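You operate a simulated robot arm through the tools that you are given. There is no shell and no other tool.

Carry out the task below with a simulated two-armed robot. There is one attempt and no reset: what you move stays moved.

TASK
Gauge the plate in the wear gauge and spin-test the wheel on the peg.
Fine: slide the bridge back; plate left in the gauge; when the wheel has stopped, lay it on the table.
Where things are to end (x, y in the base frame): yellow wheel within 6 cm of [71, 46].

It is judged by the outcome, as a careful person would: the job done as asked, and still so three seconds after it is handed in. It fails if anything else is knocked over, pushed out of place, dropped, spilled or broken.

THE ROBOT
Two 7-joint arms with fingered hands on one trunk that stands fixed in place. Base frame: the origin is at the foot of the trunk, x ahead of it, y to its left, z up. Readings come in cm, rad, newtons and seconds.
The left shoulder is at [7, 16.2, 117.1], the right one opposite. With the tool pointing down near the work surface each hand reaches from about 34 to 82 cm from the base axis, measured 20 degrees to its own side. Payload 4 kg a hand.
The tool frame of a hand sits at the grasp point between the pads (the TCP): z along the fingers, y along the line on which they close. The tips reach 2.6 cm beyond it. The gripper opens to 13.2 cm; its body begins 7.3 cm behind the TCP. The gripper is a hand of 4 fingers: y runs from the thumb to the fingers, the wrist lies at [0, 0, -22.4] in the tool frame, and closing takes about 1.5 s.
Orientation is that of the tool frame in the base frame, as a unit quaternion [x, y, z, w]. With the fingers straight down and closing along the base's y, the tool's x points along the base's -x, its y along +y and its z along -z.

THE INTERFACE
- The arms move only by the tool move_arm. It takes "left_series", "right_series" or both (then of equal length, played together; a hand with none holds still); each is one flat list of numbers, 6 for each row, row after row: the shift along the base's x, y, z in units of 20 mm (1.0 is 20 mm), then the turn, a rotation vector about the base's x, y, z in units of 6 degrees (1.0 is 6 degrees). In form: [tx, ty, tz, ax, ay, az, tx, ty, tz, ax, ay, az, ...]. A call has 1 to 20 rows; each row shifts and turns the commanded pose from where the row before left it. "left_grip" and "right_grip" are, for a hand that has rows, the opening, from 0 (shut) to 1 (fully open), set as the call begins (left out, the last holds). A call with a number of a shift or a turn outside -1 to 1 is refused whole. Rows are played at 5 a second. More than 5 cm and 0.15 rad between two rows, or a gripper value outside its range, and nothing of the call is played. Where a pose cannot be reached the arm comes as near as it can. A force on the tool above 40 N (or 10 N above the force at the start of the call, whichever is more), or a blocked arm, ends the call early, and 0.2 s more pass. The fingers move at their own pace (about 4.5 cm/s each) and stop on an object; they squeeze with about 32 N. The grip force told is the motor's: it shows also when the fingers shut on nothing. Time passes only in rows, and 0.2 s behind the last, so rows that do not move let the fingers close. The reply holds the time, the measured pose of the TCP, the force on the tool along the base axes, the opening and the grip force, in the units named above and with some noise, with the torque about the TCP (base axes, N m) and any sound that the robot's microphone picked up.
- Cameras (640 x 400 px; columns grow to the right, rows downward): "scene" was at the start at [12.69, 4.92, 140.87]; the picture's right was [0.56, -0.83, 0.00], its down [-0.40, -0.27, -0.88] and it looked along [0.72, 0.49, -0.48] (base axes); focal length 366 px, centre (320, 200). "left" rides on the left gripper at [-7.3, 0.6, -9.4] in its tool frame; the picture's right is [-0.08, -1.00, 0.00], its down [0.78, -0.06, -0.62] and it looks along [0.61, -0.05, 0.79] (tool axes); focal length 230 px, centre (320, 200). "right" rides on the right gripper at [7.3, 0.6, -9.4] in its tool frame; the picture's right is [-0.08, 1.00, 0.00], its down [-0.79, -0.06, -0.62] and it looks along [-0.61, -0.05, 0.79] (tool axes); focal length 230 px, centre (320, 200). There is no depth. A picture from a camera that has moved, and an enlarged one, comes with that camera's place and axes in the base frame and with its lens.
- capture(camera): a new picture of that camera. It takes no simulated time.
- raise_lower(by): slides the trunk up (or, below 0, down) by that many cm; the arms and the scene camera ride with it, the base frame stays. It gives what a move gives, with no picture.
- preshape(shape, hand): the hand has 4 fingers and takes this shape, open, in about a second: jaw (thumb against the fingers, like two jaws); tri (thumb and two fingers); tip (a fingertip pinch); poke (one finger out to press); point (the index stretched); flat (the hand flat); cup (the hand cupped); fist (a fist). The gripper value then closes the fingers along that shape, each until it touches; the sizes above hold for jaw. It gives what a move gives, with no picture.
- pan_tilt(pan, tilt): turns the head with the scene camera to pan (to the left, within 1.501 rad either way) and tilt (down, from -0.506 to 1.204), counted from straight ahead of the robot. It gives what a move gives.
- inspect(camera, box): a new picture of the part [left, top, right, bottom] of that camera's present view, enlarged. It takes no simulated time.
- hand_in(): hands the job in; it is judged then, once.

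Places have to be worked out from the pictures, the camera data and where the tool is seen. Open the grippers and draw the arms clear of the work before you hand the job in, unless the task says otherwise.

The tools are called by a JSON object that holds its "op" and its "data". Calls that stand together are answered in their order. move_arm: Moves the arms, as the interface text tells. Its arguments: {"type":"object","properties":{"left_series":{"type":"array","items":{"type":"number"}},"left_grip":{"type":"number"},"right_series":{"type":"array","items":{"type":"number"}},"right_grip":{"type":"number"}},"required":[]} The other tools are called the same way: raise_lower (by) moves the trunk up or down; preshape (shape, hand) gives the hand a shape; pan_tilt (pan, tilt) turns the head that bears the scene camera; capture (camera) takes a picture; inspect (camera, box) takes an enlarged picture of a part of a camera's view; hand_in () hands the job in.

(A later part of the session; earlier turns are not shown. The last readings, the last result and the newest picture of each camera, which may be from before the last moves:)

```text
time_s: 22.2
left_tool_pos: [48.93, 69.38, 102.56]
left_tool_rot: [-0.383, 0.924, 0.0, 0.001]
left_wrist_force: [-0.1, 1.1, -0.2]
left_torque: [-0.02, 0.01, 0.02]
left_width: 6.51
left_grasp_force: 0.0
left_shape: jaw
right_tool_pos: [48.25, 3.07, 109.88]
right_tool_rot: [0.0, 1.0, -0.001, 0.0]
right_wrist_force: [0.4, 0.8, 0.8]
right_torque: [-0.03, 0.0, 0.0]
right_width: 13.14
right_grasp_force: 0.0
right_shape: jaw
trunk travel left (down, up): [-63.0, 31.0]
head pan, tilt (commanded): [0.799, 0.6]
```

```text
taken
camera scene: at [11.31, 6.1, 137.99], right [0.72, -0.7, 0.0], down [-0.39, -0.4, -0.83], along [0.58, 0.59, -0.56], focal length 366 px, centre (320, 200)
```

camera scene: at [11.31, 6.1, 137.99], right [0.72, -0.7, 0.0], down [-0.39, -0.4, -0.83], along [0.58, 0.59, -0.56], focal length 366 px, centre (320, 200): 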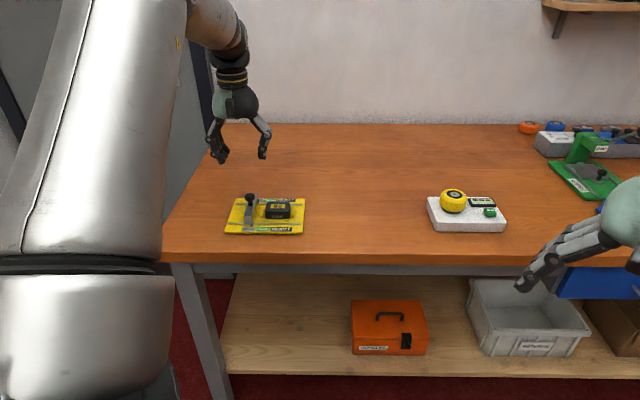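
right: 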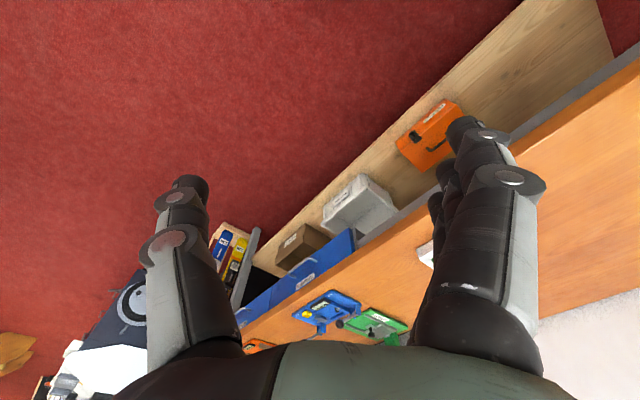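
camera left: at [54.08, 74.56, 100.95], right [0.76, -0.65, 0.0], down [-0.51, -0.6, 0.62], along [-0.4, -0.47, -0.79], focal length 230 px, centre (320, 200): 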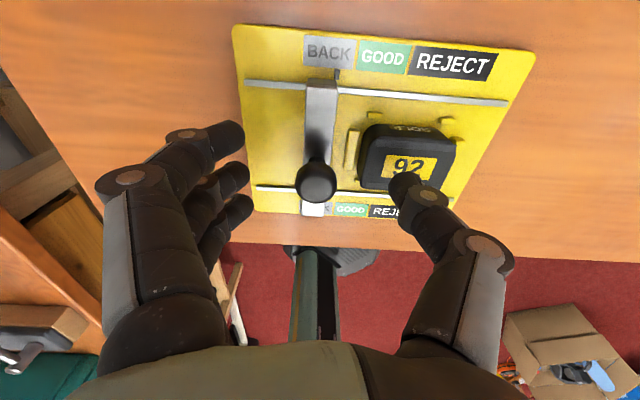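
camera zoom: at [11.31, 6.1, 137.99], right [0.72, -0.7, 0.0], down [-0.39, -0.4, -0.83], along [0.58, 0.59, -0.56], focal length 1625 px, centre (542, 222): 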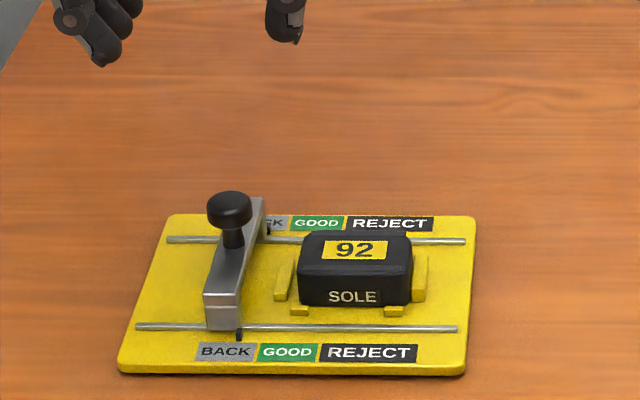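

Gauge part is done: bridge at BACK, plate in its nest. Wheel top centre triangulates to (83.0, 35.0, 91.1), SPIN button top to about (87.8, 27.9, 87.6). I move the left hand toward the tester (yaw back by 37°) at safe height, and shift the right hand aside to give room.

{"op": "move_arm", "data": {"left_series": [0.45, -0.95, 0.1, 0, 0, -0.308, 0.45, -0.95, 0.1, 0, 0, -0.308, 0.45, -0.95, 0.1, 0, 0, -0.308, 0.45, -0.95, 0.1, 0, 0, -0.308, 0.45, -0.95, 0.1, 0, 0, -0.308, 0.45, -0.95, 0.1, 0, 0, -0.308, 0.45, -0.95, 0.1, 0, 0, -0.308, 0.45, -0.95, 0.1, 0, 0, -0.308, 0.45, -0.95, 0.1, 0, 0, -0.308, 0.45, -0.95, 0.1, 0, 0, -0.308, 0.45, -0.95, 0.1, 0, 0, -0.308, 0.45, -0.95, 0.1, 0, 0, -0.308, 0.45, -0.95, 0.1, 0, 0, -0.308, 0.45, -0.95, 0.1, 0, 0, -0.308, 0.45, -0.95, 0.1, 0, 0, -0.308, 0.45, -0.95, 0.1, 0, 0, -0.308, 0.45, -0.95, 0.1, 0, 0, -0.308, 0.45, -0.95, 0.1, 0, 0, -0.308, 0.45, -0.95, 0.1, 0, 0, -0.308, 0.45, -0.95, 0.1, 0, 0, -0.308], "right_series": [0, -0.4, 0, 0, 0, 0, 0, -0.4, 0, 0, 0, 0, 0, -0.4, 0, 0, 0, 0, 0, -0.4, 0, 0, 0, 0, 0, -0.4, 0, 0, 0, 0, 0, -0.4, 0, 0, 0, 0, 0, -0.4, 0, 0, 0, 0, 0, -0.4, 0, 0, 0, 0, 0, -0.4, 0, 0, 0, 0, 0, -0.4, 0, 0, 0, 0, 0, -0.4, 0, 0, 0, 0, 0, -0.4, 0, 0, 0, 0, 0, -0.4, 0, 0, 0, 0, 0, -0.4, 0, 0, 0, 0, 0, -0.4, 0, 0, 0, 0, 0, -0.4, 0, 0, 0, 0, 0, -0.4, 0, 0, 0, 0, 0, -0.4, 0, 0, 0, 0, 0, -0.4, 0, 0, 0, 0, 0, -0.4, 0, 0, 0, 0]}}

{"op": "pan_tilt", "data": {"pan": 0.35, "tilt": 0.55}}

{"op": "preshape", "data": {"shape": "poke", "hand": "left"}}

{"op": "capture", "data": {"camera": "scene"}}

{"op": "capture", "data": {"camera": "left"}}

```text
time_s: 26.4
left_tool_pos: [60.33, 32.55, 102.74]
left_tool_rot: [-0.069, 0.998, -0.002, 0.003]
left_wrist_force: [0.4, 0.2, -0.6]
left_torque: [0.02, 0.03, -0.01]
left_width: 6.54
left_grasp_force: 0.2
left_shape: jaw
left hand out of reach, approached as far as the arm can: row 14, 15, 16, 17, 18, 19, 20
right_tool_pos: [48.38, -12.85, 110.02]
right_tool_rot: [0.0, 1.0, 0.0, 0.001]
right_wrist_force: [-0.4, 0.2, -0.4]
right_torque: [0.0, 0.0, 0.0]
right_width: 13.2
right_grasp_force: 0.0
right_shape: jaw
trunk travel left (down, up): [-63.0, 31.0]
head pan, tilt (commanded): [0.799, 0.6]
```

```text
time_s: 27.3
left_tool_pos: [60.4, 32.69, 102.78]
left_tool_rot: [-0.07, 0.998, -0.001, 0.003]
left_wrist_force: [1.1, -0.6, 0.3]
left_torque: [0.01, 0.0, 0.02]
left_width: 6.54
left_grasp_force: 0.1
left_shape: jaw
right_tool_pos: [48.34, -12.79, 109.96]
right_tool_rot: [-0.001, 1.0, 0.0, 0.0]
right_wrist_force: [0.7, -0.6, -0.3]
right_torque: [-0.01, 0.03, 0.05]
right_width: 13.16
right_grasp_force: 0.1
right_shape: jaw
trunk travel left (down, up): [-63.0, 31.0]
head pan, tilt (commanded): [0.351, 0.55]
```

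```text
time_s: 28.2
left_tool_pos: [60.28, 32.59, 102.78]
left_tool_rot: [-0.07, 0.998, -0.002, 0.003]
left_wrist_force: [0.1, -0.4, 0.3]
left_torque: [-0.01, 0.0, -0.01]
left_width: 0.0
left_grasp_force: 0.0
left_shape: poke
right_tool_pos: [48.44, -12.81, 109.84]
right_tool_rot: [0.0, 1.0, 0.0, 0.001]
right_wrist_force: [-0.1, -0.2, -0.4]
right_torque: [0.04, -0.02, -0.02]
right_width: 13.16
right_grasp_force: 0.0
right_shape: jaw
trunk travel left (down, up): [-63.0, 31.0]
head pan, tilt (commanded): [0.351, 0.55]
```

```text
taken
camera scene: at [13.62, 2.89, 138.44], right [0.34, -0.94, 0.0], down [-0.49, -0.18, -0.85], along [0.8, 0.29, -0.52], focal length 366 px, centre (320, 200)
```

scene: 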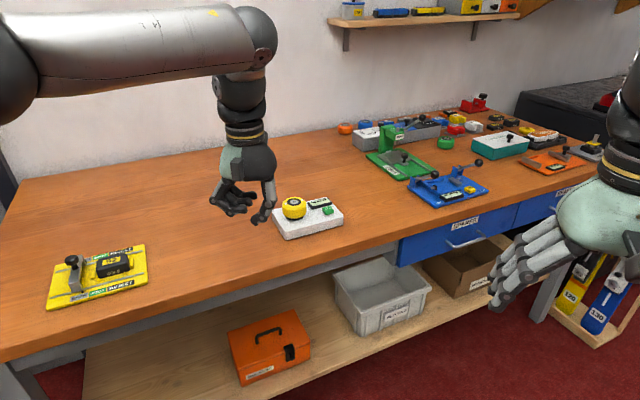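

```text
taken
camera left: at [67.51, 34.18, 112.18], right [0.22, -0.98, 0.0], down [-0.77, -0.17, 0.61], along [-0.6, -0.14, -0.79], focal length 230 px, centre (320, 200)
```

left: 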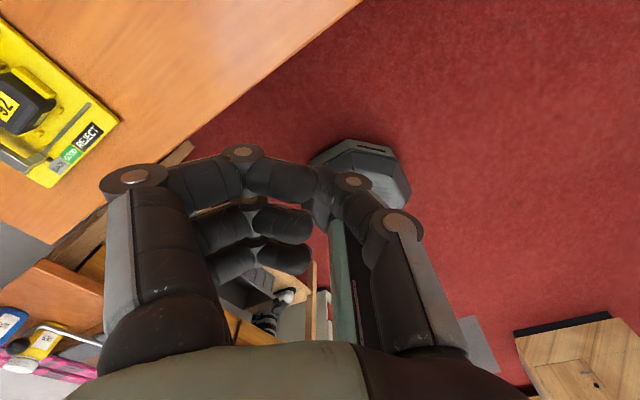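

The arm ran into its wrist limit with the tool straight down (wrist higher than the shoulder). Tilting the fingers forward eases this and is needed for the far tester anyway, so I tilt by 42° now.

{"op": "move_arm", "data": {"left_series": [0, 0, 0, 0.139, -0.99, 0, 0, 0, 0, 0.139, -0.99, 0, 0, 0, 0, 0.139, -0.99, 0, 0, 0, 0, 0.139, -0.99, 0, 0, 0, 0, 0.139, -0.99, 0, 0, 0, 0, 0.139, -0.99, 0, 0, 0, 0, 0.139, -0.99, 0]}}

{"op": "capture", "data": {"camera": "scene"}}

{"op": "capture", "data": {"camera": "left"}}

```text
time_s: 29.8
left_tool_pos: [60.34, 32.69, 102.79]
left_tool_rot: [-0.065, 0.931, 0.024, 0.358]
left_wrist_force: [-0.2, 0.8, -0.3]
left_torque: [-0.02, 0.05, 0.0]
left_width: 0.01
left_grasp_force: 0.0
left_shape: poke
right_tool_pos: [48.51, -12.75, 109.87]
right_tool_rot: [0.0, 1.0, 0.0, 0.0]
right_wrist_force: [0.4, 0.5, -0.3]
right_torque: [0.0, 0.0, -0.04]
right_width: 13.15
right_grasp_force: 0.1
right_shape: jaw
trunk travel left (down, up): [-63.0, 31.0]
head pan, tilt (commanded): [0.351, 0.55]
```

```text
taken
camera scene: at [13.56, 2.91, 138.44], right [0.34, -0.94, 0.0], down [-0.49, -0.18, -0.85], along [0.8, 0.29, -0.52], focal length 366 px, centre (320, 200)
```

scene: 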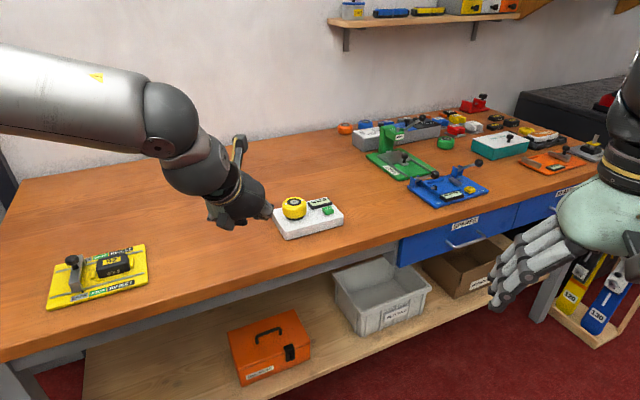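

```text
taken
camera left: at [59.43, 33.06, 114.63], right [0.2, -0.98, 0.05], down [-0.98, -0.2, -0.07], along [0.08, -0.04, -1.0], focal length 230 px, centre (320, 200)
```

left: 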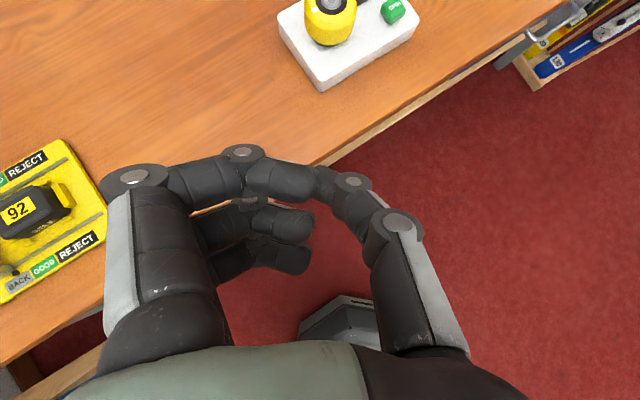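

Tilt achieved (tool points forward-down at 42°). Let me look closely at the poke shape of the hand to know where the pressing tip is.

{"op": "inspect", "data": {"camera": "left", "box": [200, 120, 440, 270]}}

{"op": "inspect", "data": {"camera": "scene", "box": [180, 120, 360, 250]}}

```text
2.67 times, centred on (320, 195) of left
camera zoom: at [59.43, 33.06, 114.63], right [0.2, -0.98, 0.05], down [-0.98, -0.2, -0.07], along [0.08, -0.04, -1.0], focal length 614 px, centre (320, 213)
```

zoom: 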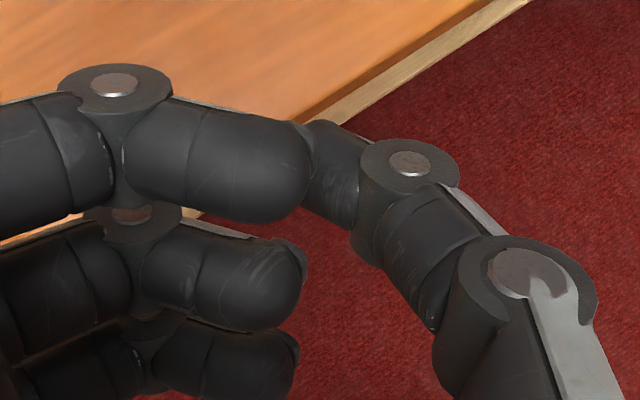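

```text
3.08 times, centred on (270, 185) of scene
camera zoom: at [13.56, 2.91, 138.44], right [0.34, -0.94, 0.0], down [-0.49, -0.18, -0.85], along [0.8, 0.29, -0.52], focal length 1125 px, centre (474, 246)
```

zoom: 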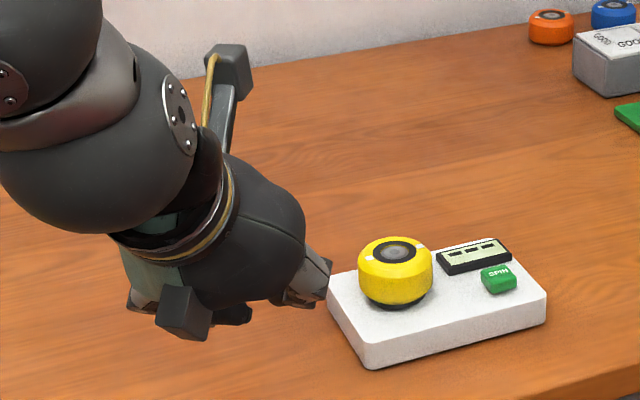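

The poke shape looks like a closed beak with its tip about at the TCP. I check the alternative "point" shape, whose single stretched finger may be clearer for pressing.

{"op": "preshape", "data": {"shape": "point", "hand": "left"}}

{"op": "inspect", "data": {"camera": "left", "box": [80, 0, 560, 300]}}

{"op": "inspect", "data": {"camera": "scene", "box": [180, 120, 360, 250]}}

```text
time_s: 30.7
left_tool_pos: [60.36, 32.68, 102.7]
left_tool_rot: [-0.065, 0.931, 0.025, 0.357]
left_wrist_force: [0.3, 0.8, -0.7]
left_torque: [0.02, 0.02, -0.01]
left_width: 12.63
left_grasp_force: 0.0
left_shape: point
right_tool_pos: [48.54, -12.77, 109.81]
right_tool_rot: [0.001, 1.0, 0.0, 0.0]
right_wrist_force: [0.5, -0.5, -0.2]
right_torque: [0.0, 0.02, 0.01]
right_width: 13.2
right_grasp_force: 0.1
right_shape: jaw
trunk travel left (down, up): [-63.0, 31.0]
head pan, tilt (commanded): [0.351, 0.55]
```

```text
1.33 times, centred on (320, 150) of left
camera zoom: at [59.49, 33.05, 114.58], right [0.2, -0.98, 0.05], down [-0.98, -0.2, -0.07], along [0.08, -0.04, -1.0], focal length 307 px, centre (320, 267)
```

zoom: 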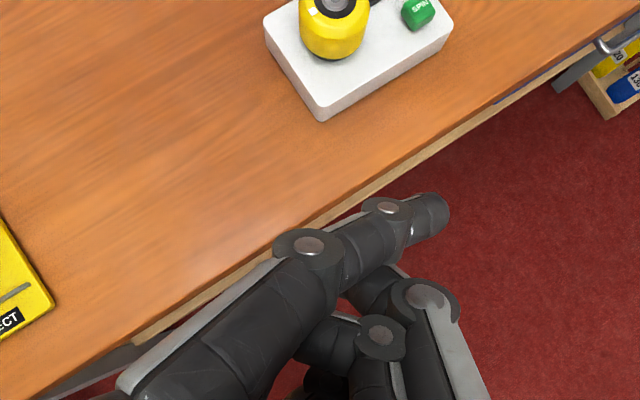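

```text
3.08 times, centred on (270, 185) of scene
camera zoom: at [13.61, 2.89, 138.44], right [0.34, -0.94, 0.0], down [-0.49, -0.18, -0.85], along [0.8, 0.29, -0.52], focal length 1125 px, centre (474, 246)
```

zoom: 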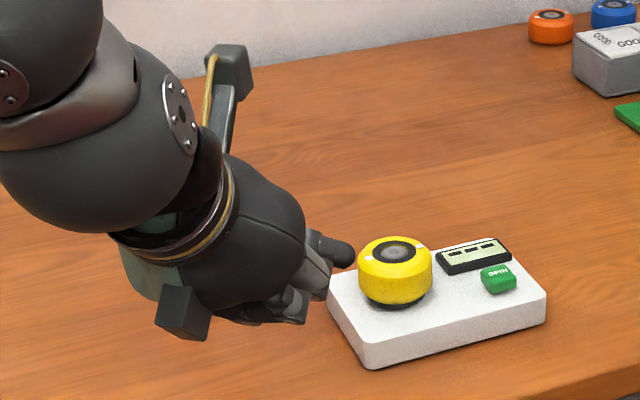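

The stretched index points sideways across the palm (tip at about tool (-2.4,-4.3,0.9)), not handy here. I check the "tip" shape too.

{"op": "preshape", "data": {"shape": "tip", "hand": "left"}}

{"op": "inspect", "data": {"camera": "left", "box": [80, 0, 560, 300]}}

{"op": "inspect", "data": {"camera": "scene", "box": [180, 120, 360, 250]}}

```text
time_s: 31.6
left_tool_pos: [60.24, 32.72, 102.55]
left_tool_rot: [-0.065, 0.931, 0.024, 0.358]
left_wrist_force: [-0.2, -0.3, 0.0]
left_torque: [0.06, -0.01, 0.0]
left_width: 13.19
left_grasp_force: 0.0
left_shape: tip
right_tool_pos: [48.33, -12.8, 109.83]
right_tool_rot: [-0.001, 1.0, 0.0, 0.0]
right_wrist_force: [0.4, -0.5, 0.2]
right_torque: [-0.02, 0.02, -0.03]
right_width: 13.16
right_grasp_force: 0.1
right_shape: jaw
trunk travel left (down, up): [-63.0, 31.0]
head pan, tilt (commanded): [0.351, 0.55]
```

```text
1.33 times, centred on (320, 150) of left
camera zoom: at [59.49, 33.05, 114.58], right [0.2, -0.98, 0.05], down [-0.98, -0.2, -0.07], along [0.08, -0.04, -1.0], focal length 307 px, centre (320, 267)
```

zoom: 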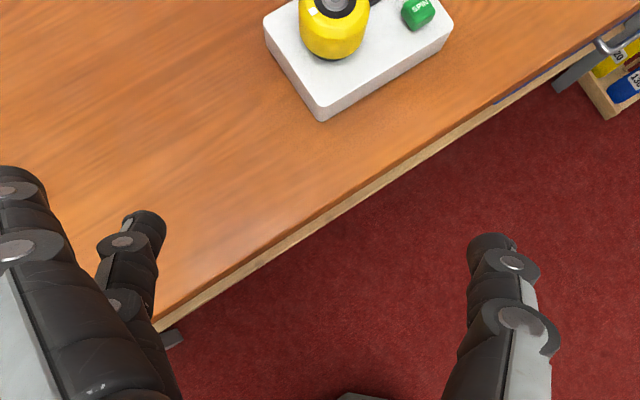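

```text
3.08 times, centred on (270, 185) of scene
camera zoom: at [13.61, 2.88, 138.44], right [0.34, -0.94, 0.0], down [-0.49, -0.18, -0.85], along [0.8, 0.29, -0.52], focal length 1125 px, centre (474, 246)
```

zoom: 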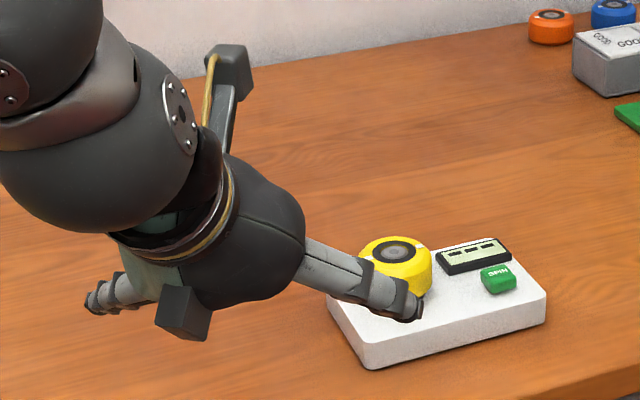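

I close this pinch to see how the tips lie when shut.

{"op": "move_arm", "data": {"left_series": [0, 0, 0, 0, 0, 0, 0, 0, 0, 0, 0, 0, 0, 0, 0, 0, 0, 0, 0, 0, 0, 0, 0, 0, 0, 0, 0, 0, 0, 0, 0, 0, 0, 0, 0, 0, 0, 0, 0, 0, 0, 0], "left_grip": 0.0}}

{"op": "inspect", "data": {"camera": "left", "box": [80, 0, 560, 300]}}

{"op": "inspect", "data": {"camera": "scene", "box": [180, 120, 360, 250]}}

```text
time_s: 33.2
left_tool_pos: [60.35, 32.76, 102.68]
left_tool_rot: [-0.065, 0.931, 0.025, 0.358]
left_wrist_force: [0.9, -0.2, -0.1]
left_torque: [0.0, 0.0, -0.02]
left_width: 0.01
left_grasp_force: 0.0
left_shape: tip
right_tool_pos: [48.38, -12.69, 109.92]
right_tool_rot: [0.001, 1.0, 0.0, 0.0]
right_wrist_force: [0.3, 0.0, 0.1]
right_torque: [-0.02, 0.0, 0.02]
right_width: 13.18
right_grasp_force: 0.1
right_shape: jaw
trunk travel left (down, up): [-63.0, 31.0]
head pan, tilt (commanded): [0.351, 0.55]
```

```text
1.33 times, centred on (320, 150) of left
camera zoom: at [59.48, 33.05, 114.58], right [0.2, -0.98, 0.05], down [-0.98, -0.2, -0.07], along [0.08, -0.04, -1.0], focal length 307 px, centre (320, 267)
```

zoom: 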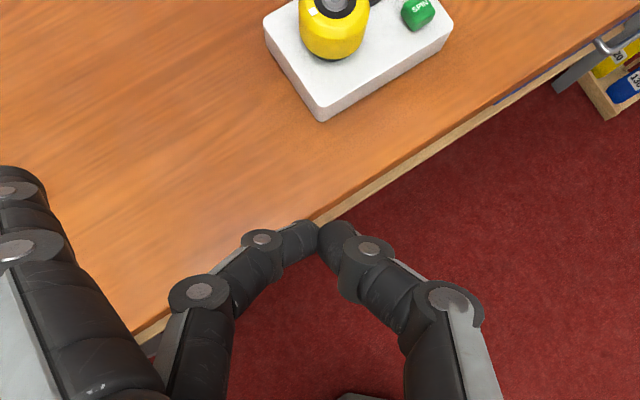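

```text
3.08 times, centred on (270, 185) of scene
camera zoom: at [13.61, 2.88, 138.44], right [0.34, -0.94, 0.0], down [-0.49, -0.18, -0.85], along [0.8, 0.29, -0.52], focal length 1125 px, centre (474, 246)
```

zoom: 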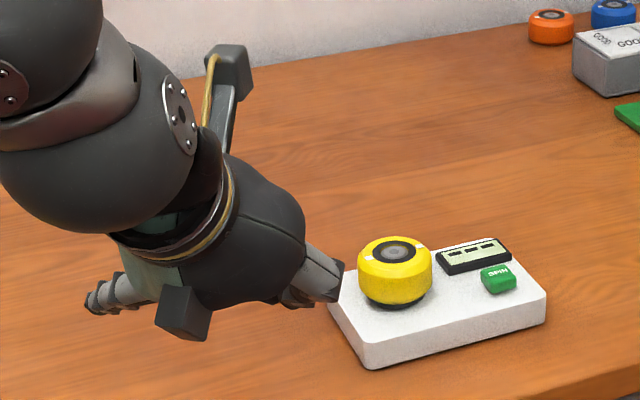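

Closed "tip" pinch makes a neat pointed tip at about tool (0,0,2.4) with the spare fingers splayed to the +y side. I roll the hand 45° about its own axis so those spare fingers point up and away from the wheel.

{"op": "move_arm", "data": {"left_series": [0, 0, 0, 0.622, 0.0855, -0.6956, 0, 0, 0, 0.622, 0.0855, -0.6956, 0, 0, 0, 0.622, 0.0855, -0.6956, 0, 0, 0, 0.622, 0.0855, -0.6956, 0, 0, 0, 0.622, 0.0855, -0.6956, 0, 0, 0, 0.622, 0.0855, -0.6956, 0, 0, 0, 0.622, 0.0855, -0.6956, 0, 0, 0, 0.622, 0.0855, -0.6956]}}

{"op": "capture", "data": {"camera": "scene"}}

{"op": "capture", "data": {"camera": "left"}}

```text
time_s: 35.0
left_tool_pos: [60.35, 32.45, 102.76]
left_tool_rot: [0.297, 0.885, 0.159, 0.321]
left_wrist_force: [0.0, -0.4, 0.1]
left_torque: [0.01, -0.03, -0.04]
left_width: 0.03
left_grasp_force: 32.0
left_shape: tip
right_tool_pos: [48.41, -12.8, 109.92]
right_tool_rot: [0.0, 1.0, 0.001, 0.0]
right_wrist_force: [-1.1, -1.4, 0.0]
right_torque: [0.0, -0.03, -0.01]
right_width: 13.19
right_grasp_force: 0.1
right_shape: jaw
trunk travel left (down, up): [-63.0, 31.0]
head pan, tilt (commanded): [0.351, 0.55]
```

```text
taken
camera scene: at [13.61, 2.86, 138.44], right [0.34, -0.94, 0.0], down [-0.49, -0.18, -0.85], along [0.8, 0.29, -0.52], focal length 366 px, centre (320, 200)
```

scene: 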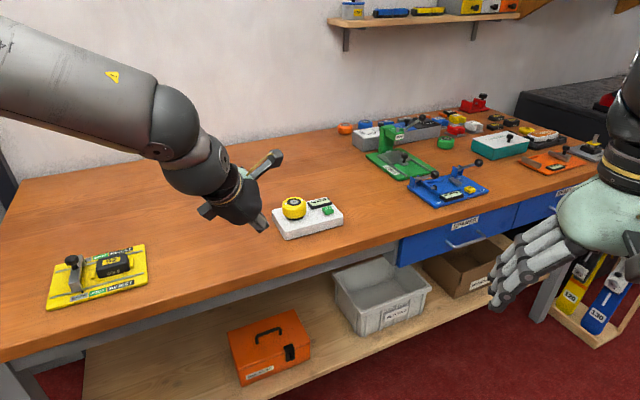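

```text
taken
camera left: at [58.87, 27.52, 113.48], right [-0.37, -0.82, -0.44], down [-0.92, 0.39, 0.06], along [0.12, 0.42, -0.9], focal length 230 px, centre (320, 200)
```

left: 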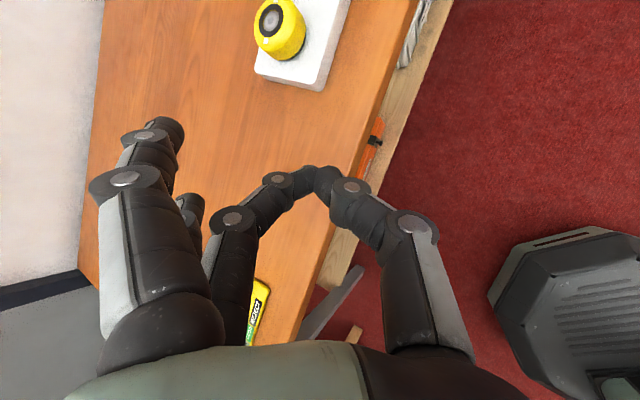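

The roll worked; the spare fingers now point up/forward. I move the pinch tip to a hover about 7 cm above the SPIN button.

{"op": "move_arm", "data": {"left_series": [0.923, -0.17, -0.214, 0, 0, 0, 0.923, -0.17, -0.214, 0, 0, 0, 0.923, -0.17, -0.214, 0, 0, 0, 0.923, -0.17, -0.214, 0, 0, 0, 0.923, -0.17, -0.214, 0, 0, 0, 0.923, -0.17, -0.214, 0, 0, 0, 0.923, -0.17, -0.214, 0, 0, 0, 0.923, -0.17, -0.214, 0, 0, 0, 0.923, -0.17, -0.214, 0, 0, 0, 0.923, -0.17, -0.214, 0, 0, 0, 0.923, -0.17, -0.214, 0, 0, 0, 0.923, -0.17, -0.214, 0, 0, 0, 0.923, -0.17, -0.214, 0, 0, 0, 0.923, -0.17, -0.214, 0, 0, 0]}}

{"op": "capture", "data": {"camera": "scene"}}

{"op": "capture", "data": {"camera": "left"}}

```text
time_s: 38.0
left_tool_pos: [79.41, 29.79, 96.45]
left_tool_rot: [0.295, 0.885, 0.16, 0.323]
left_wrist_force: [-0.3, 0.2, -0.7]
left_torque: [-0.02, -0.01, 0.0]
left_width: 0.0
left_grasp_force: 32.3
left_shape: tip
left hand out of reach, approached as far as the arm can: row 11, 12, 13, 14
right_tool_pos: [48.47, -12.73, 109.95]
right_tool_rot: [0.0, 1.0, 0.0, 0.0]
right_wrist_force: [0.0, -0.5, 0.6]
right_torque: [0.01, 0.01, 0.0]
right_width: 13.2
right_grasp_force: 0.0
right_shape: jaw
trunk travel left (down, up): [-63.0, 31.0]
head pan, tilt (commanded): [0.351, 0.55]
```

```text
taken
camera scene: at [13.61, 2.89, 138.44], right [0.34, -0.94, 0.0], down [-0.49, -0.18, -0.85], along [0.8, 0.29, -0.52], focal length 366 px, centre (320, 200)
```

scene: 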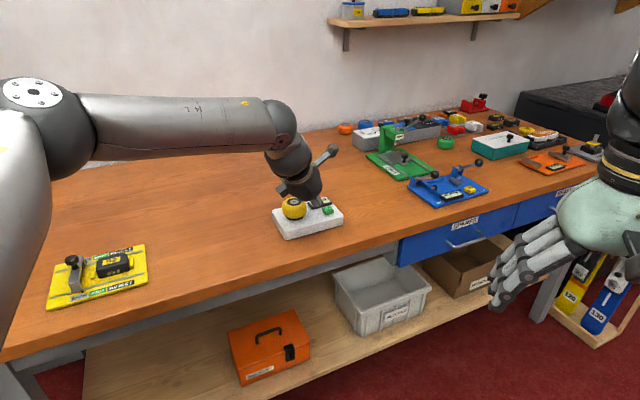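

```text
taken
camera left: at [77.98, 24.69, 107.27], right [-0.37, -0.82, -0.43], down [-0.92, 0.39, 0.05], along [0.12, 0.42, -0.9], focal length 230 px, centre (320, 200)
```

left: 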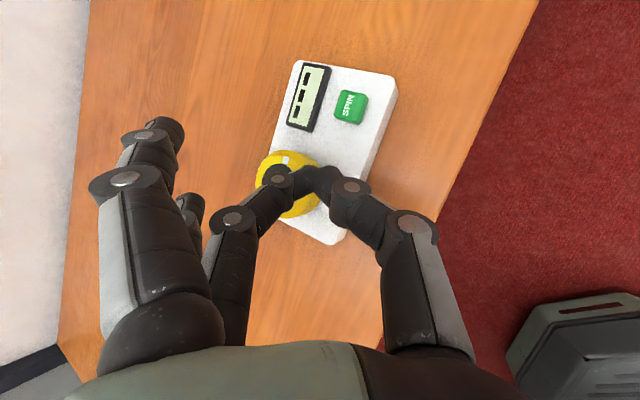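

The arm stopped short at x≈79 although the elbow is still well bent, so a joint limit (likely from the roll) is the cause. I lift slightly, undo the roll, and look whether the reach improves.

{"op": "move_arm", "data": {"left_series": [0, 0, 0.3, -0.622, -0.0855, 0.6956, 0, 0, 0.3, -0.622, -0.0855, 0.6956, 0, 0, 0.3, -0.622, -0.0855, 0.6956, 0, 0, 0.3, -0.622, -0.0855, 0.6956, 0, 0, 0, -0.622, -0.0855, 0.6956, 0, 0, 0, -0.622, -0.0855, 0.6956, 0, 0, 0, -0.622, -0.0855, 0.6956, 0, 0, 0, -0.622, -0.0855, 0.6956]}}

{"op": "capture", "data": {"camera": "scene"}}

```text
time_s: 39.8
left_tool_pos: [79.38, 29.69, 99.04]
left_tool_rot: [-0.066, 0.931, 0.024, 0.358]
left_wrist_force: [-0.3, -0.2, -0.2]
left_torque: [0.01, 0.04, 0.0]
left_width: 0.0
left_grasp_force: 32.0
left_shape: tip
right_tool_pos: [48.4, -12.85, 109.93]
right_tool_rot: [0.0, 1.0, 0.0, 0.0]
right_wrist_force: [0.1, -0.2, 0.0]
right_torque: [0.01, -0.01, 0.0]
right_width: 13.16
right_grasp_force: 0.0
right_shape: jaw
trunk travel left (down, up): [-63.0, 31.0]
head pan, tilt (commanded): [0.351, 0.55]
```

```text
taken
camera scene: at [13.62, 2.88, 138.44], right [0.34, -0.94, 0.0], down [-0.49, -0.18, -0.85], along [0.8, 0.29, -0.52], focal length 366 px, centre (320, 200)
```

scene: 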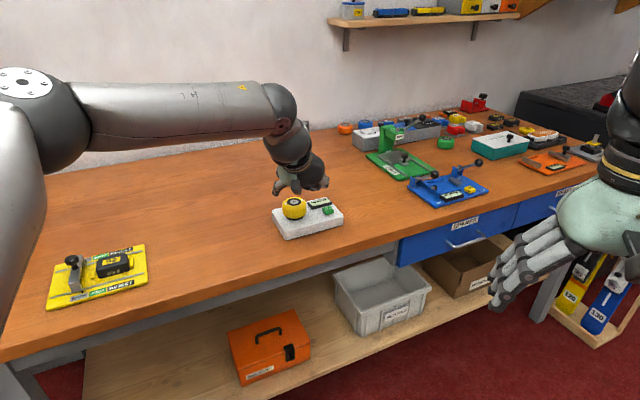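

Now test the forward reach in this unrolled pose with a few forward rows.

{"op": "move_arm", "data": {"left_series": [0.7, -0.1, -0.2, 0, 0, 0, 0.7, -0.1, -0.2, 0, 0, 0, 0.7, -0.1, -0.2, 0, 0, 0, 0.7, -0.1, -0.2, 0, 0, 0, 0.7, -0.1, -0.2, 0, 0, 0]}}

{"op": "capture", "data": {"camera": "scene"}}

```text
time_s: 41.0
left_tool_pos: [80.55, 30.77, 98.26]
left_tool_rot: [-0.065, 0.931, 0.024, 0.357]
left_wrist_force: [0.2, 0.0, 0.3]
left_torque: [0.0, 0.0, 0.05]
left_width: 0.01
left_grasp_force: 32.4
left_shape: tip
left hand out of reach, approached as far as the arm can: row 1, 2, 3, 4, 5
right_tool_pos: [48.3, -12.88, 109.88]
right_tool_rot: [0.0, 1.0, -0.001, 0.0]
right_wrist_force: [0.0, -0.5, 0.1]
right_torque: [-0.03, 0.03, -0.01]
right_width: 13.17
right_grasp_force: 0.0
right_shape: jaw
trunk travel left (down, up): [-63.0, 31.0]
head pan, tilt (commanded): [0.351, 0.55]
```

```text
taken
camera scene: at [13.61, 2.88, 138.44], right [0.34, -0.94, 0.0], down [-0.49, -0.18, -0.85], along [0.8, 0.29, -0.52], focal length 366 px, centre (320, 200)
```

scene: 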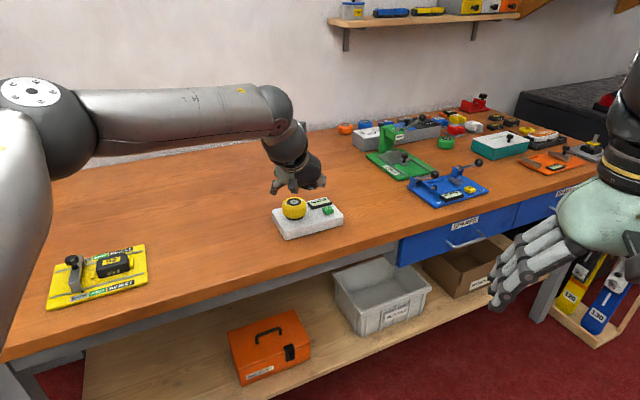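

The hand now stands at (80.6, 30.8, 98.3), still short. I suspect shoulder limits with the wrist at shoulder height, so I raise the trunk 10 cm and then bring the hand down and forward again to compare.

{"op": "raise_lower", "data": {"by": 10}}

{"op": "move_arm", "data": {"left_series": [0.2, -0.1, -0.8, 0, 0, 0, 0.2, -0.1, -0.8, 0, 0, 0, 0.2, -0.1, -0.8, 0, 0, 0, 0.2, -0.1, -0.8, 0, 0, 0, 0.4, -0.2, -0.6, 0, 0, 0, 0.6, -0.2, -0.4, 0, 0, 0, 0.6, -0.2, -0.2, 0, 0, 0, 0.6, -0.2, 0, 0, 0, 0]}}

{"op": "capture", "data": {"camera": "scene"}}

{"op": "capture", "data": {"camera": "left"}}

```text
time_s: 42.4
left_tool_pos: [80.66, 30.77, 108.31]
left_tool_rot: [-0.064, 0.931, 0.024, 0.358]
left_wrist_force: [0.0, -0.7, 0.3]
left_torque: [0.01, -0.04, -0.03]
left_width: 0.02
left_grasp_force: 31.9
left_shape: tip
right_tool_pos: [48.38, -12.69, 119.94]
right_tool_rot: [-0.001, 1.0, 0.0, 0.0]
right_wrist_force: [0.6, -0.3, -0.2]
right_torque: [0.02, 0.01, -0.02]
right_width: 13.2
right_grasp_force: 0.1
right_shape: jaw
trunk travel left (down, up): [-73.0, 21.0]
head pan, tilt (commanded): [0.351, 0.55]
```

```text
time_s: 44.2
left_tool_pos: [79.23, 31.62, 102.58]
left_tool_rot: [-0.064, 0.931, 0.024, 0.358]
left_wrist_force: [-0.1, -0.9, -0.7]
left_torque: [0.0, -0.01, 0.0]
left_width: 0.0
left_grasp_force: 32.1
left_shape: tip
left hand out of reach, approached as far as the arm can: row 1, 2, 3, 4, 5, 6, 7, 8
right_tool_pos: [48.29, -12.72, 119.92]
right_tool_rot: [0.0, 1.0, 0.0, 0.0]
right_wrist_force: [-0.9, -0.9, 0.2]
right_torque: [-0.05, 0.03, 0.03]
right_width: 13.17
right_grasp_force: 0.1
right_shape: jaw
trunk travel left (down, up): [-73.0, 21.0]
head pan, tilt (commanded): [0.351, 0.55]
```

```text
taken
camera scene: at [13.62, 2.88, 148.44], right [0.34, -0.94, 0.0], down [-0.49, -0.18, -0.85], along [0.8, 0.29, -0.52], focal length 366 px, centre (320, 200)
```

scene: 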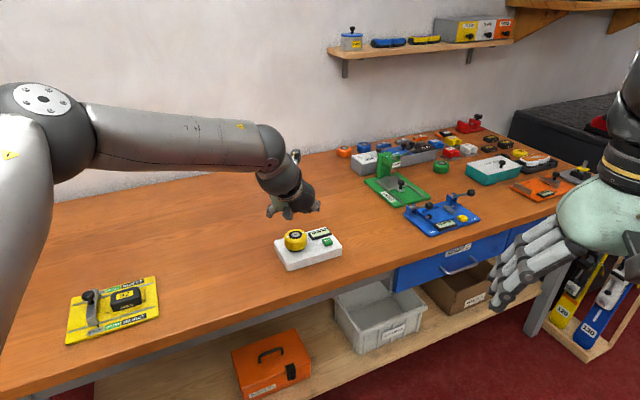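

```text
taken
camera left: at [78.28, 32.08, 114.49], right [0.19, -0.98, 0.05], down [-0.98, -0.2, -0.07], along [0.08, -0.04, -1.0], focal length 230 px, centre (320, 200)
```

left: 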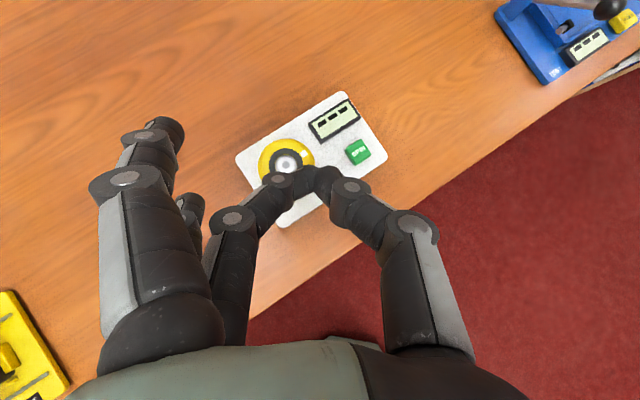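

All the stopping points lie on a ~58 cm sphere though the elbow remains bent, so the posture seems stuck. I retract, bring the tool upright again at a lower height, and test the straight-down reach from there.

{"op": "move_arm", "data": {"left_series": [-0.95, 0, 0, 0, 0, 0, -0.95, 0, 0, 0, 0, 0, -0.95, 0, 0, 0, 0, 0, -0.95, 0, 0, 0, 0, 0, -0.95, 0, 0, 0, 0, 0, -0.95, 0, 0, 0, 0, 0, -0.95, 0, 0, 0, 0, 0, -0.95, 0, 0, 0, 0, 0, -0.95, 0, 0, 0, 0, 0, 0, 0, -0.5, -0.139, 0.99, 0, 0, 0, -0.5, -0.139, 0.99, 0, 0, 0, -0.5, -0.139, 0.99, 0, 0, 0, -0.5, -0.139, 0.99, 0, 0, 0, -0.5, -0.139, 0.99, 0, 0, 0, -0.5, -0.139, 0.99, 0, 0, 0, -0.5, -0.139, 0.99, 0]}}

{"op": "capture", "data": {"camera": "scene"}}

```text
time_s: 47.6
left_tool_pos: [61.84, 31.86, 95.67]
left_tool_rot: [-0.07, 0.998, -0.002, 0.0]
left_wrist_force: [-0.2, 0.0, 0.0]
left_torque: [-0.02, 0.01, 0.01]
left_width: 0.01
left_grasp_force: 31.6
left_shape: tip
right_tool_pos: [48.61, -12.71, 120.0]
right_tool_rot: [0.001, 1.0, 0.0, -0.001]
right_wrist_force: [-0.1, -0.4, -0.2]
right_torque: [0.03, 0.03, 0.02]
right_width: 13.18
right_grasp_force: 0.1
right_shape: jaw
trunk travel left (down, up): [-73.0, 21.0]
head pan, tilt (commanded): [0.351, 0.55]
```

```text
taken
camera scene: at [13.78, 2.92, 148.42], right [0.34, -0.94, 0.0], down [-0.49, -0.18, -0.85], along [0.8, 0.29, -0.52], focal length 366 px, centre (320, 200)
```

scene: 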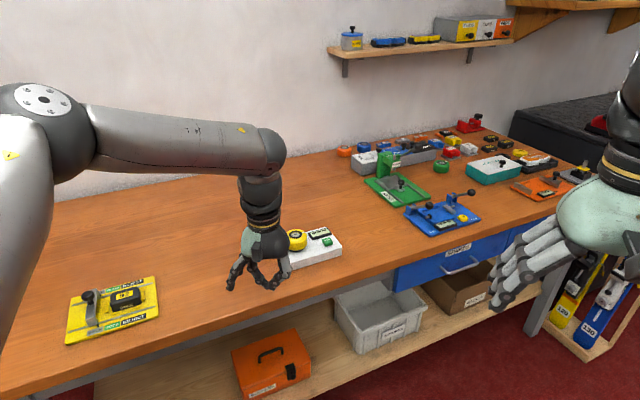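

Straight-down at (61.8, 31.9, 95.7) is fine. Now extend outward step by step.

{"op": "move_arm", "data": {"left_series": [0.7, 0, 0, 0, 0, 0, 0.7, 0, 0, 0, 0, 0, 0.7, 0, 0, 0, 0, 0, 0.7, 0, 0, 0, 0, 0, 0.7, 0, 0, 0, 0, 0, 0.7, 0, 0, 0, 0, 0]}}

{"op": "capture", "data": {"camera": "scene"}}

```text
time_s: 49.0
left_tool_pos: [63.14, 34.0, 97.79]
left_tool_rot: [-0.07, 0.998, -0.002, 0.002]
left_wrist_force: [0.0, -0.1, 0.3]
left_torque: [-0.01, 0.05, -0.02]
left_width: 0.0
left_grasp_force: 31.5
left_shape: tip
left hand out of reach, approached as far as the arm can: row 1, 2, 3, 4, 5, 6
right_tool_pos: [48.38, -12.68, 119.86]
right_tool_rot: [0.0, 1.0, 0.0, 0.0]
right_wrist_force: [-0.1, -0.1, -0.1]
right_torque: [0.01, 0.01, 0.02]
right_width: 13.19
right_grasp_force: 0.1
right_shape: jaw
trunk travel left (down, up): [-73.0, 21.0]
head pan, tilt (commanded): [0.351, 0.55]
```

```text
taken
camera scene: at [13.6, 2.88, 148.44], right [0.34, -0.94, 0.0], down [-0.49, -0.18, -0.85], along [0.8, 0.29, -0.52], focal length 366 px, centre (320, 200)
```

scene: 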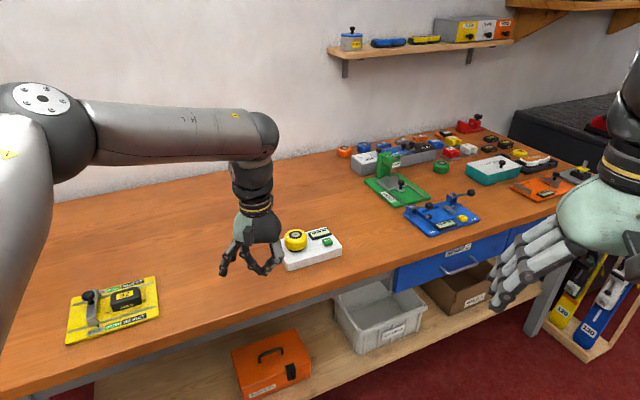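

The hand slid sideways instead of extending, so some upper-arm joint is at its limit. I turn the head to look at the arm's posture itself.

{"op": "pan_tilt", "data": {"pan": 1.2, "tilt": 0.35}}

{"op": "capture", "data": {"camera": "scene"}}

```text
time_s: 50.1
left_tool_pos: [63.14, 33.9, 97.61]
left_tool_rot: [-0.07, 0.998, -0.002, 0.001]
left_wrist_force: [0.3, -0.3, 0.4]
left_torque: [0.02, 0.01, 0.02]
left_width: 0.0
left_grasp_force: 31.8
left_shape: tip
right_tool_pos: [48.39, -12.76, 119.87]
right_tool_rot: [0.001, 1.0, 0.0, 0.0]
right_wrist_force: [-0.1, -0.5, 0.2]
right_torque: [-0.01, 0.0, -0.03]
right_width: 13.18
right_grasp_force: 0.0
right_shape: jaw
trunk travel left (down, up): [-73.0, 21.0]
head pan, tilt (commanded): [1.201, 0.351]
```

```text
taken
camera scene: at [8.56, 8.48, 150.26], right [0.93, -0.36, 0.0], down [-0.12, -0.32, -0.94], along [0.34, 0.88, -0.34], focal length 366 px, centre (320, 200)
```

scene: 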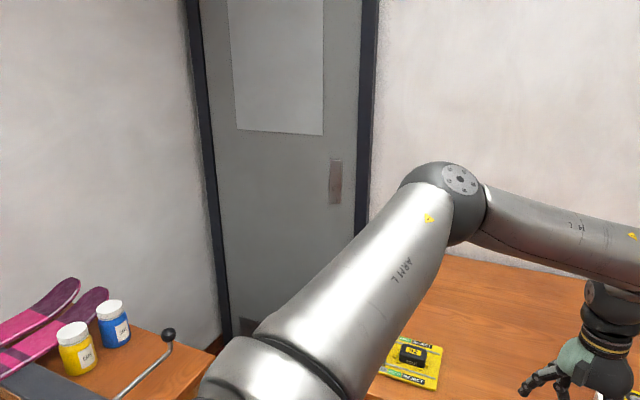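

Looking at the arm: the elbow sits out to the left and the shoulder is at an inward limit, so I need a flatter, forward-tilted hand to reach the tester. Plan: jaw shape with wide opening, hand tilted ~60° forward and rolled ~20° so the thumb alone presses SPIN while the wheel stays untouched between thumb and fingers. First I rise, yaw and tilt in the free space.

{"op": "move_arm", "data": {"left_series": [-0.5, 0, 1, 0, 0, -0.933, -0.5, 0, 1, 0, 0, -0.933, -0.5, 0, 1, 0, 0, -0.933, -0.5, 0, 1, 0, 0, -0.933, -0.5, 0, 1, 0, 0, -0.933, 0, 0, 0.4, 0, -1, 0, 0, 0, 0.4, 0, -1, 0, 0, 0, 0.4, 0, -1, 0, 0, 0, 0.4, 0, -1, 0, 0, 0, 0.4, 0, -1, 0, 0, 0, 0.4, 0, -1, 0, 0, 0, 0.4, 0, -1, 0, 0, 0, 0.4, 0, -1, 0, 0, 0, 0.4, 0, -1, 0, 0, 0, 0.4, 0, -1, 0], "left_grip": 0.5}}

{"op": "preshape", "data": {"shape": "jaw", "hand": "left"}}

{"op": "pan_tilt", "data": {"pan": 0.35, "tilt": 0.55}}

{"op": "capture", "data": {"camera": "scene"}}

{"op": "capture", "data": {"camera": "left"}}

```text
time_s: 53.3
left_tool_pos: [58.17, 34.13, 115.65]
left_tool_rot: [0.15, 0.852, 0.086, 0.494]
left_wrist_force: [0.8, 0.8, 0.4]
left_torque: [0.0, 0.0, 0.02]
left_width: 6.54
left_grasp_force: 0.1
left_shape: tip
right_tool_pos: [48.4, -12.7, 119.8]
right_tool_rot: [0.001, 1.0, 0.0, 0.0]
right_wrist_force: [0.8, 0.7, 0.2]
right_torque: [-0.04, -0.02, 0.01]
right_width: 13.17
right_grasp_force: 0.0
right_shape: jaw
trunk travel left (down, up): [-73.0, 21.0]
head pan, tilt (commanded): [1.201, 0.351]
```

```text
time_s: 54.2
left_tool_pos: [58.29, 34.04, 115.68]
left_tool_rot: [0.151, 0.853, 0.085, 0.493]
left_wrist_force: [0.5, -0.6, -0.6]
left_torque: [0.04, -0.02, 0.03]
left_width: 13.17
left_grasp_force: 0.1
left_shape: jaw
right_tool_pos: [48.41, -12.8, 119.94]
right_tool_rot: [0.0, 1.0, 0.0, 0.001]
right_wrist_force: [0.0, -0.2, 0.2]
right_torque: [0.01, -0.01, 0.03]
right_width: 13.18
right_grasp_force: 0.1
right_shape: jaw
trunk travel left (down, up): [-73.0, 21.0]
head pan, tilt (commanded): [1.201, 0.351]
```

```text
time_s: 55.4
left_tool_pos: [58.27, 34.04, 115.7]
left_tool_rot: [0.151, 0.853, 0.085, 0.493]
left_wrist_force: [0.3, -0.4, 0.0]
left_torque: [-0.02, 0.01, 0.02]
left_width: 13.16
left_grasp_force: 0.0
left_shape: jaw
right_tool_pos: [48.43, -12.8, 119.9]
right_tool_rot: [0.0, 1.0, 0.001, 0.0]
right_wrist_force: [-0.4, -0.4, -1.0]
right_torque: [0.02, 0.0, 0.01]
right_width: 13.19
right_grasp_force: 0.1
right_shape: jaw
trunk travel left (down, up): [-73.0, 21.0]
head pan, tilt (commanded): [0.351, 0.55]
```

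```text
taken
camera scene: at [13.61, 2.89, 148.44], right [0.34, -0.94, 0.0], down [-0.49, -0.18, -0.85], along [0.8, 0.29, -0.52], focal length 366 px, centre (320, 200)
```

scene: 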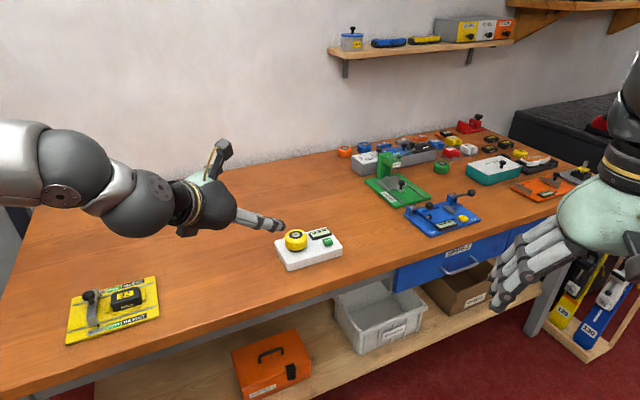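

```text
taken
camera left: at [53.7, 32.07, 126.52], right [-0.14, -0.96, -0.23], down [-0.91, 0.21, -0.35], along [0.38, 0.16, -0.91], focal length 230 px, centre (320, 200)
```

left: 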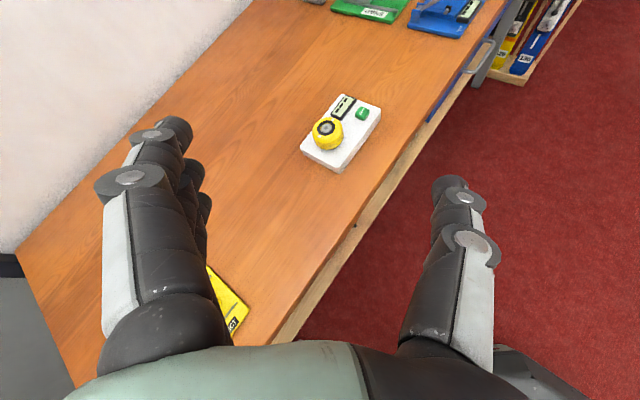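

The hand is now tilted 60° with the thumb alone on the right; thumb tip measures at about tool (0,-7.8,2.2). I lower the trunk 17 cm so the shoulder is near wrist height.

{"op": "raise_lower", "data": {"by": -17}}

{"op": "capture", "data": {"camera": "scene"}}

```text
time_s: 57.3
left_tool_pos: [58.26, 34.03, 98.7]
left_tool_rot: [0.151, 0.853, 0.086, 0.493]
left_wrist_force: [0.0, 0.2, -0.5]
left_torque: [0.0, 0.0, 0.02]
left_width: 13.2
left_grasp_force: 0.1
left_shape: jaw
right_tool_pos: [48.42, -12.75, 102.89]
right_tool_rot: [-0.001, 1.0, -0.001, 0.0]
right_wrist_force: [-0.7, 0.1, -0.4]
right_torque: [-0.02, -0.01, -0.01]
right_width: 13.17
right_grasp_force: 0.1
right_shape: jaw
trunk travel left (down, up): [-56.0, 38.0]
head pan, tilt (commanded): [0.351, 0.55]
```

```text
taken
camera scene: at [13.59, 2.88, 131.44], right [0.34, -0.94, 0.0], down [-0.49, -0.18, -0.85], along [0.8, 0.29, -0.52], focal length 366 px, centre (320, 200)
```

scene: 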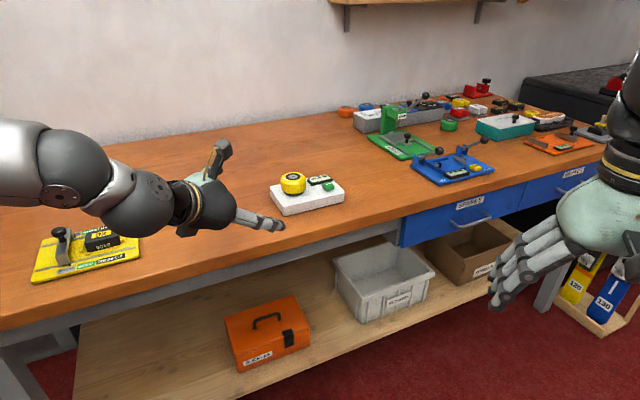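

Now forward toward the tester at about z=98, staying above the wheel.

{"op": "move_arm", "data": {"left_series": [0.95, 0.04, -0.03, 0, 0, 0, 0.95, 0.04, -0.03, 0, 0, 0, 0.95, 0.04, -0.03, 0, 0, 0, 0.95, 0.04, -0.03, 0, 0, 0, 0.95, 0.04, -0.03, 0, 0, 0, 0.95, 0.04, -0.03, 0, 0, 0, 0.95, 0.04, -0.03, 0, 0, 0, 0.95, 0.04, -0.03, 0, 0, 0, 0.95, 0.04, -0.03, 0, 0, 0, 0.95, 0.04, -0.03, 0, 0, 0, 0.95, 0.04, -0.03, 0, 0, 0, 0.95, 0.04, -0.03, 0, 0, 0]}}

{"op": "capture", "data": {"camera": "scene"}}

{"op": "capture", "data": {"camera": "left"}}

```text
time_s: 59.9
left_tool_pos: [80.95, 35.08, 97.8]
left_tool_rot: [0.15, 0.853, 0.086, 0.492]
left_wrist_force: [0.5, -0.6, -0.4]
left_torque: [0.01, 0.0, 0.03]
left_width: 13.19
left_grasp_force: 0.0
left_shape: jaw
right_tool_pos: [48.52, -12.85, 102.84]
right_tool_rot: [0.0, 1.0, 0.0, 0.001]
right_wrist_force: [-0.3, -1.0, 1.0]
right_torque: [-0.03, 0.02, 0.03]
right_width: 13.18
right_grasp_force: 0.1
right_shape: jaw
trunk travel left (down, up): [-56.0, 38.0]
head pan, tilt (commanded): [0.351, 0.55]
```

```text
taken
camera scene: at [13.69, 2.88, 131.43], right [0.34, -0.94, 0.0], down [-0.49, -0.18, -0.85], along [0.8, 0.29, -0.52], focal length 366 px, centre (320, 200)
```

scene: 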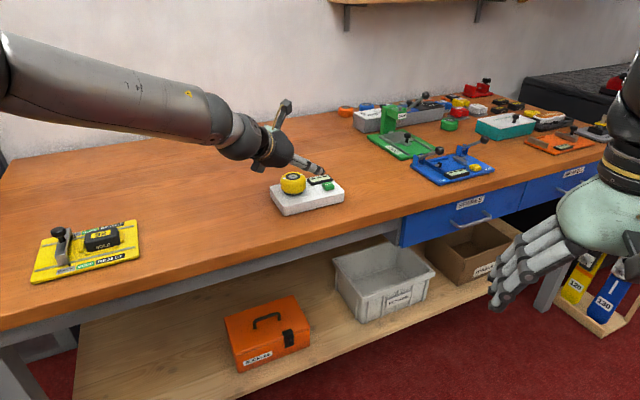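

```text
taken
camera left: at [76.53, 33.01, 108.68], right [-0.14, -0.96, -0.23], down [-0.91, 0.21, -0.35], along [0.38, 0.16, -0.91], focal length 230 px, centre (320, 200)
```

left: 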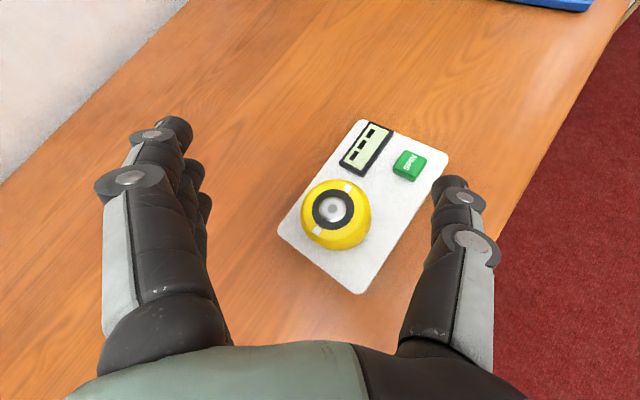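

Reach is fine now. The left camera sees both wheel and SPIN button clearly; it gives the button at about (87.4, 27.4). I enlarge for a better fix.

{"op": "inspect", "data": {"camera": "left", "box": [290, 100, 510, 240]}}

{"op": "inspect", "data": {"camera": "scene", "box": [255, 130, 365, 220]}}

```text
2.86 times, centred on (400, 170) of left
camera zoom: at [76.53, 33.01, 108.68], right [-0.14, -0.96, -0.23], down [-0.91, 0.21, -0.35], along [0.38, 0.16, -0.91], focal length 657 px, centre (91, 286)
```

zoom: 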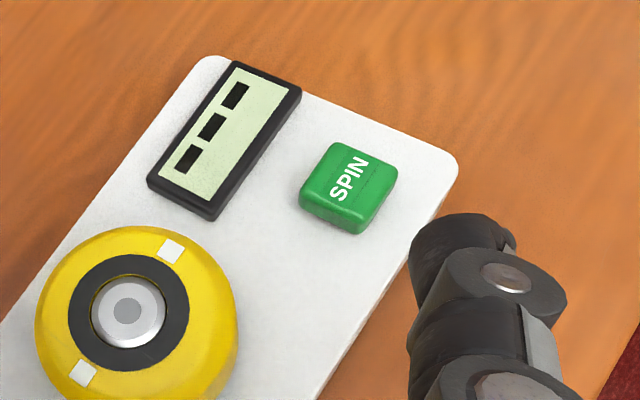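

```text
4.44 times, centred on (310, 175) of scene
camera zoom: at [13.69, 2.88, 131.43], right [0.34, -0.94, 0.0], down [-0.49, -0.18, -0.85], along [0.8, 0.29, -0.52], focal length 1625 px, centre (364, 311)
```

zoom: 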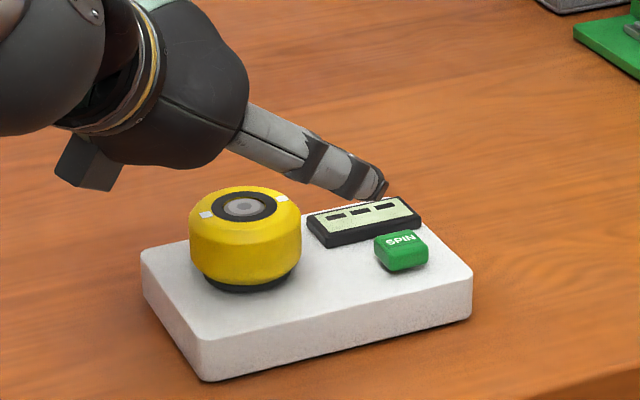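

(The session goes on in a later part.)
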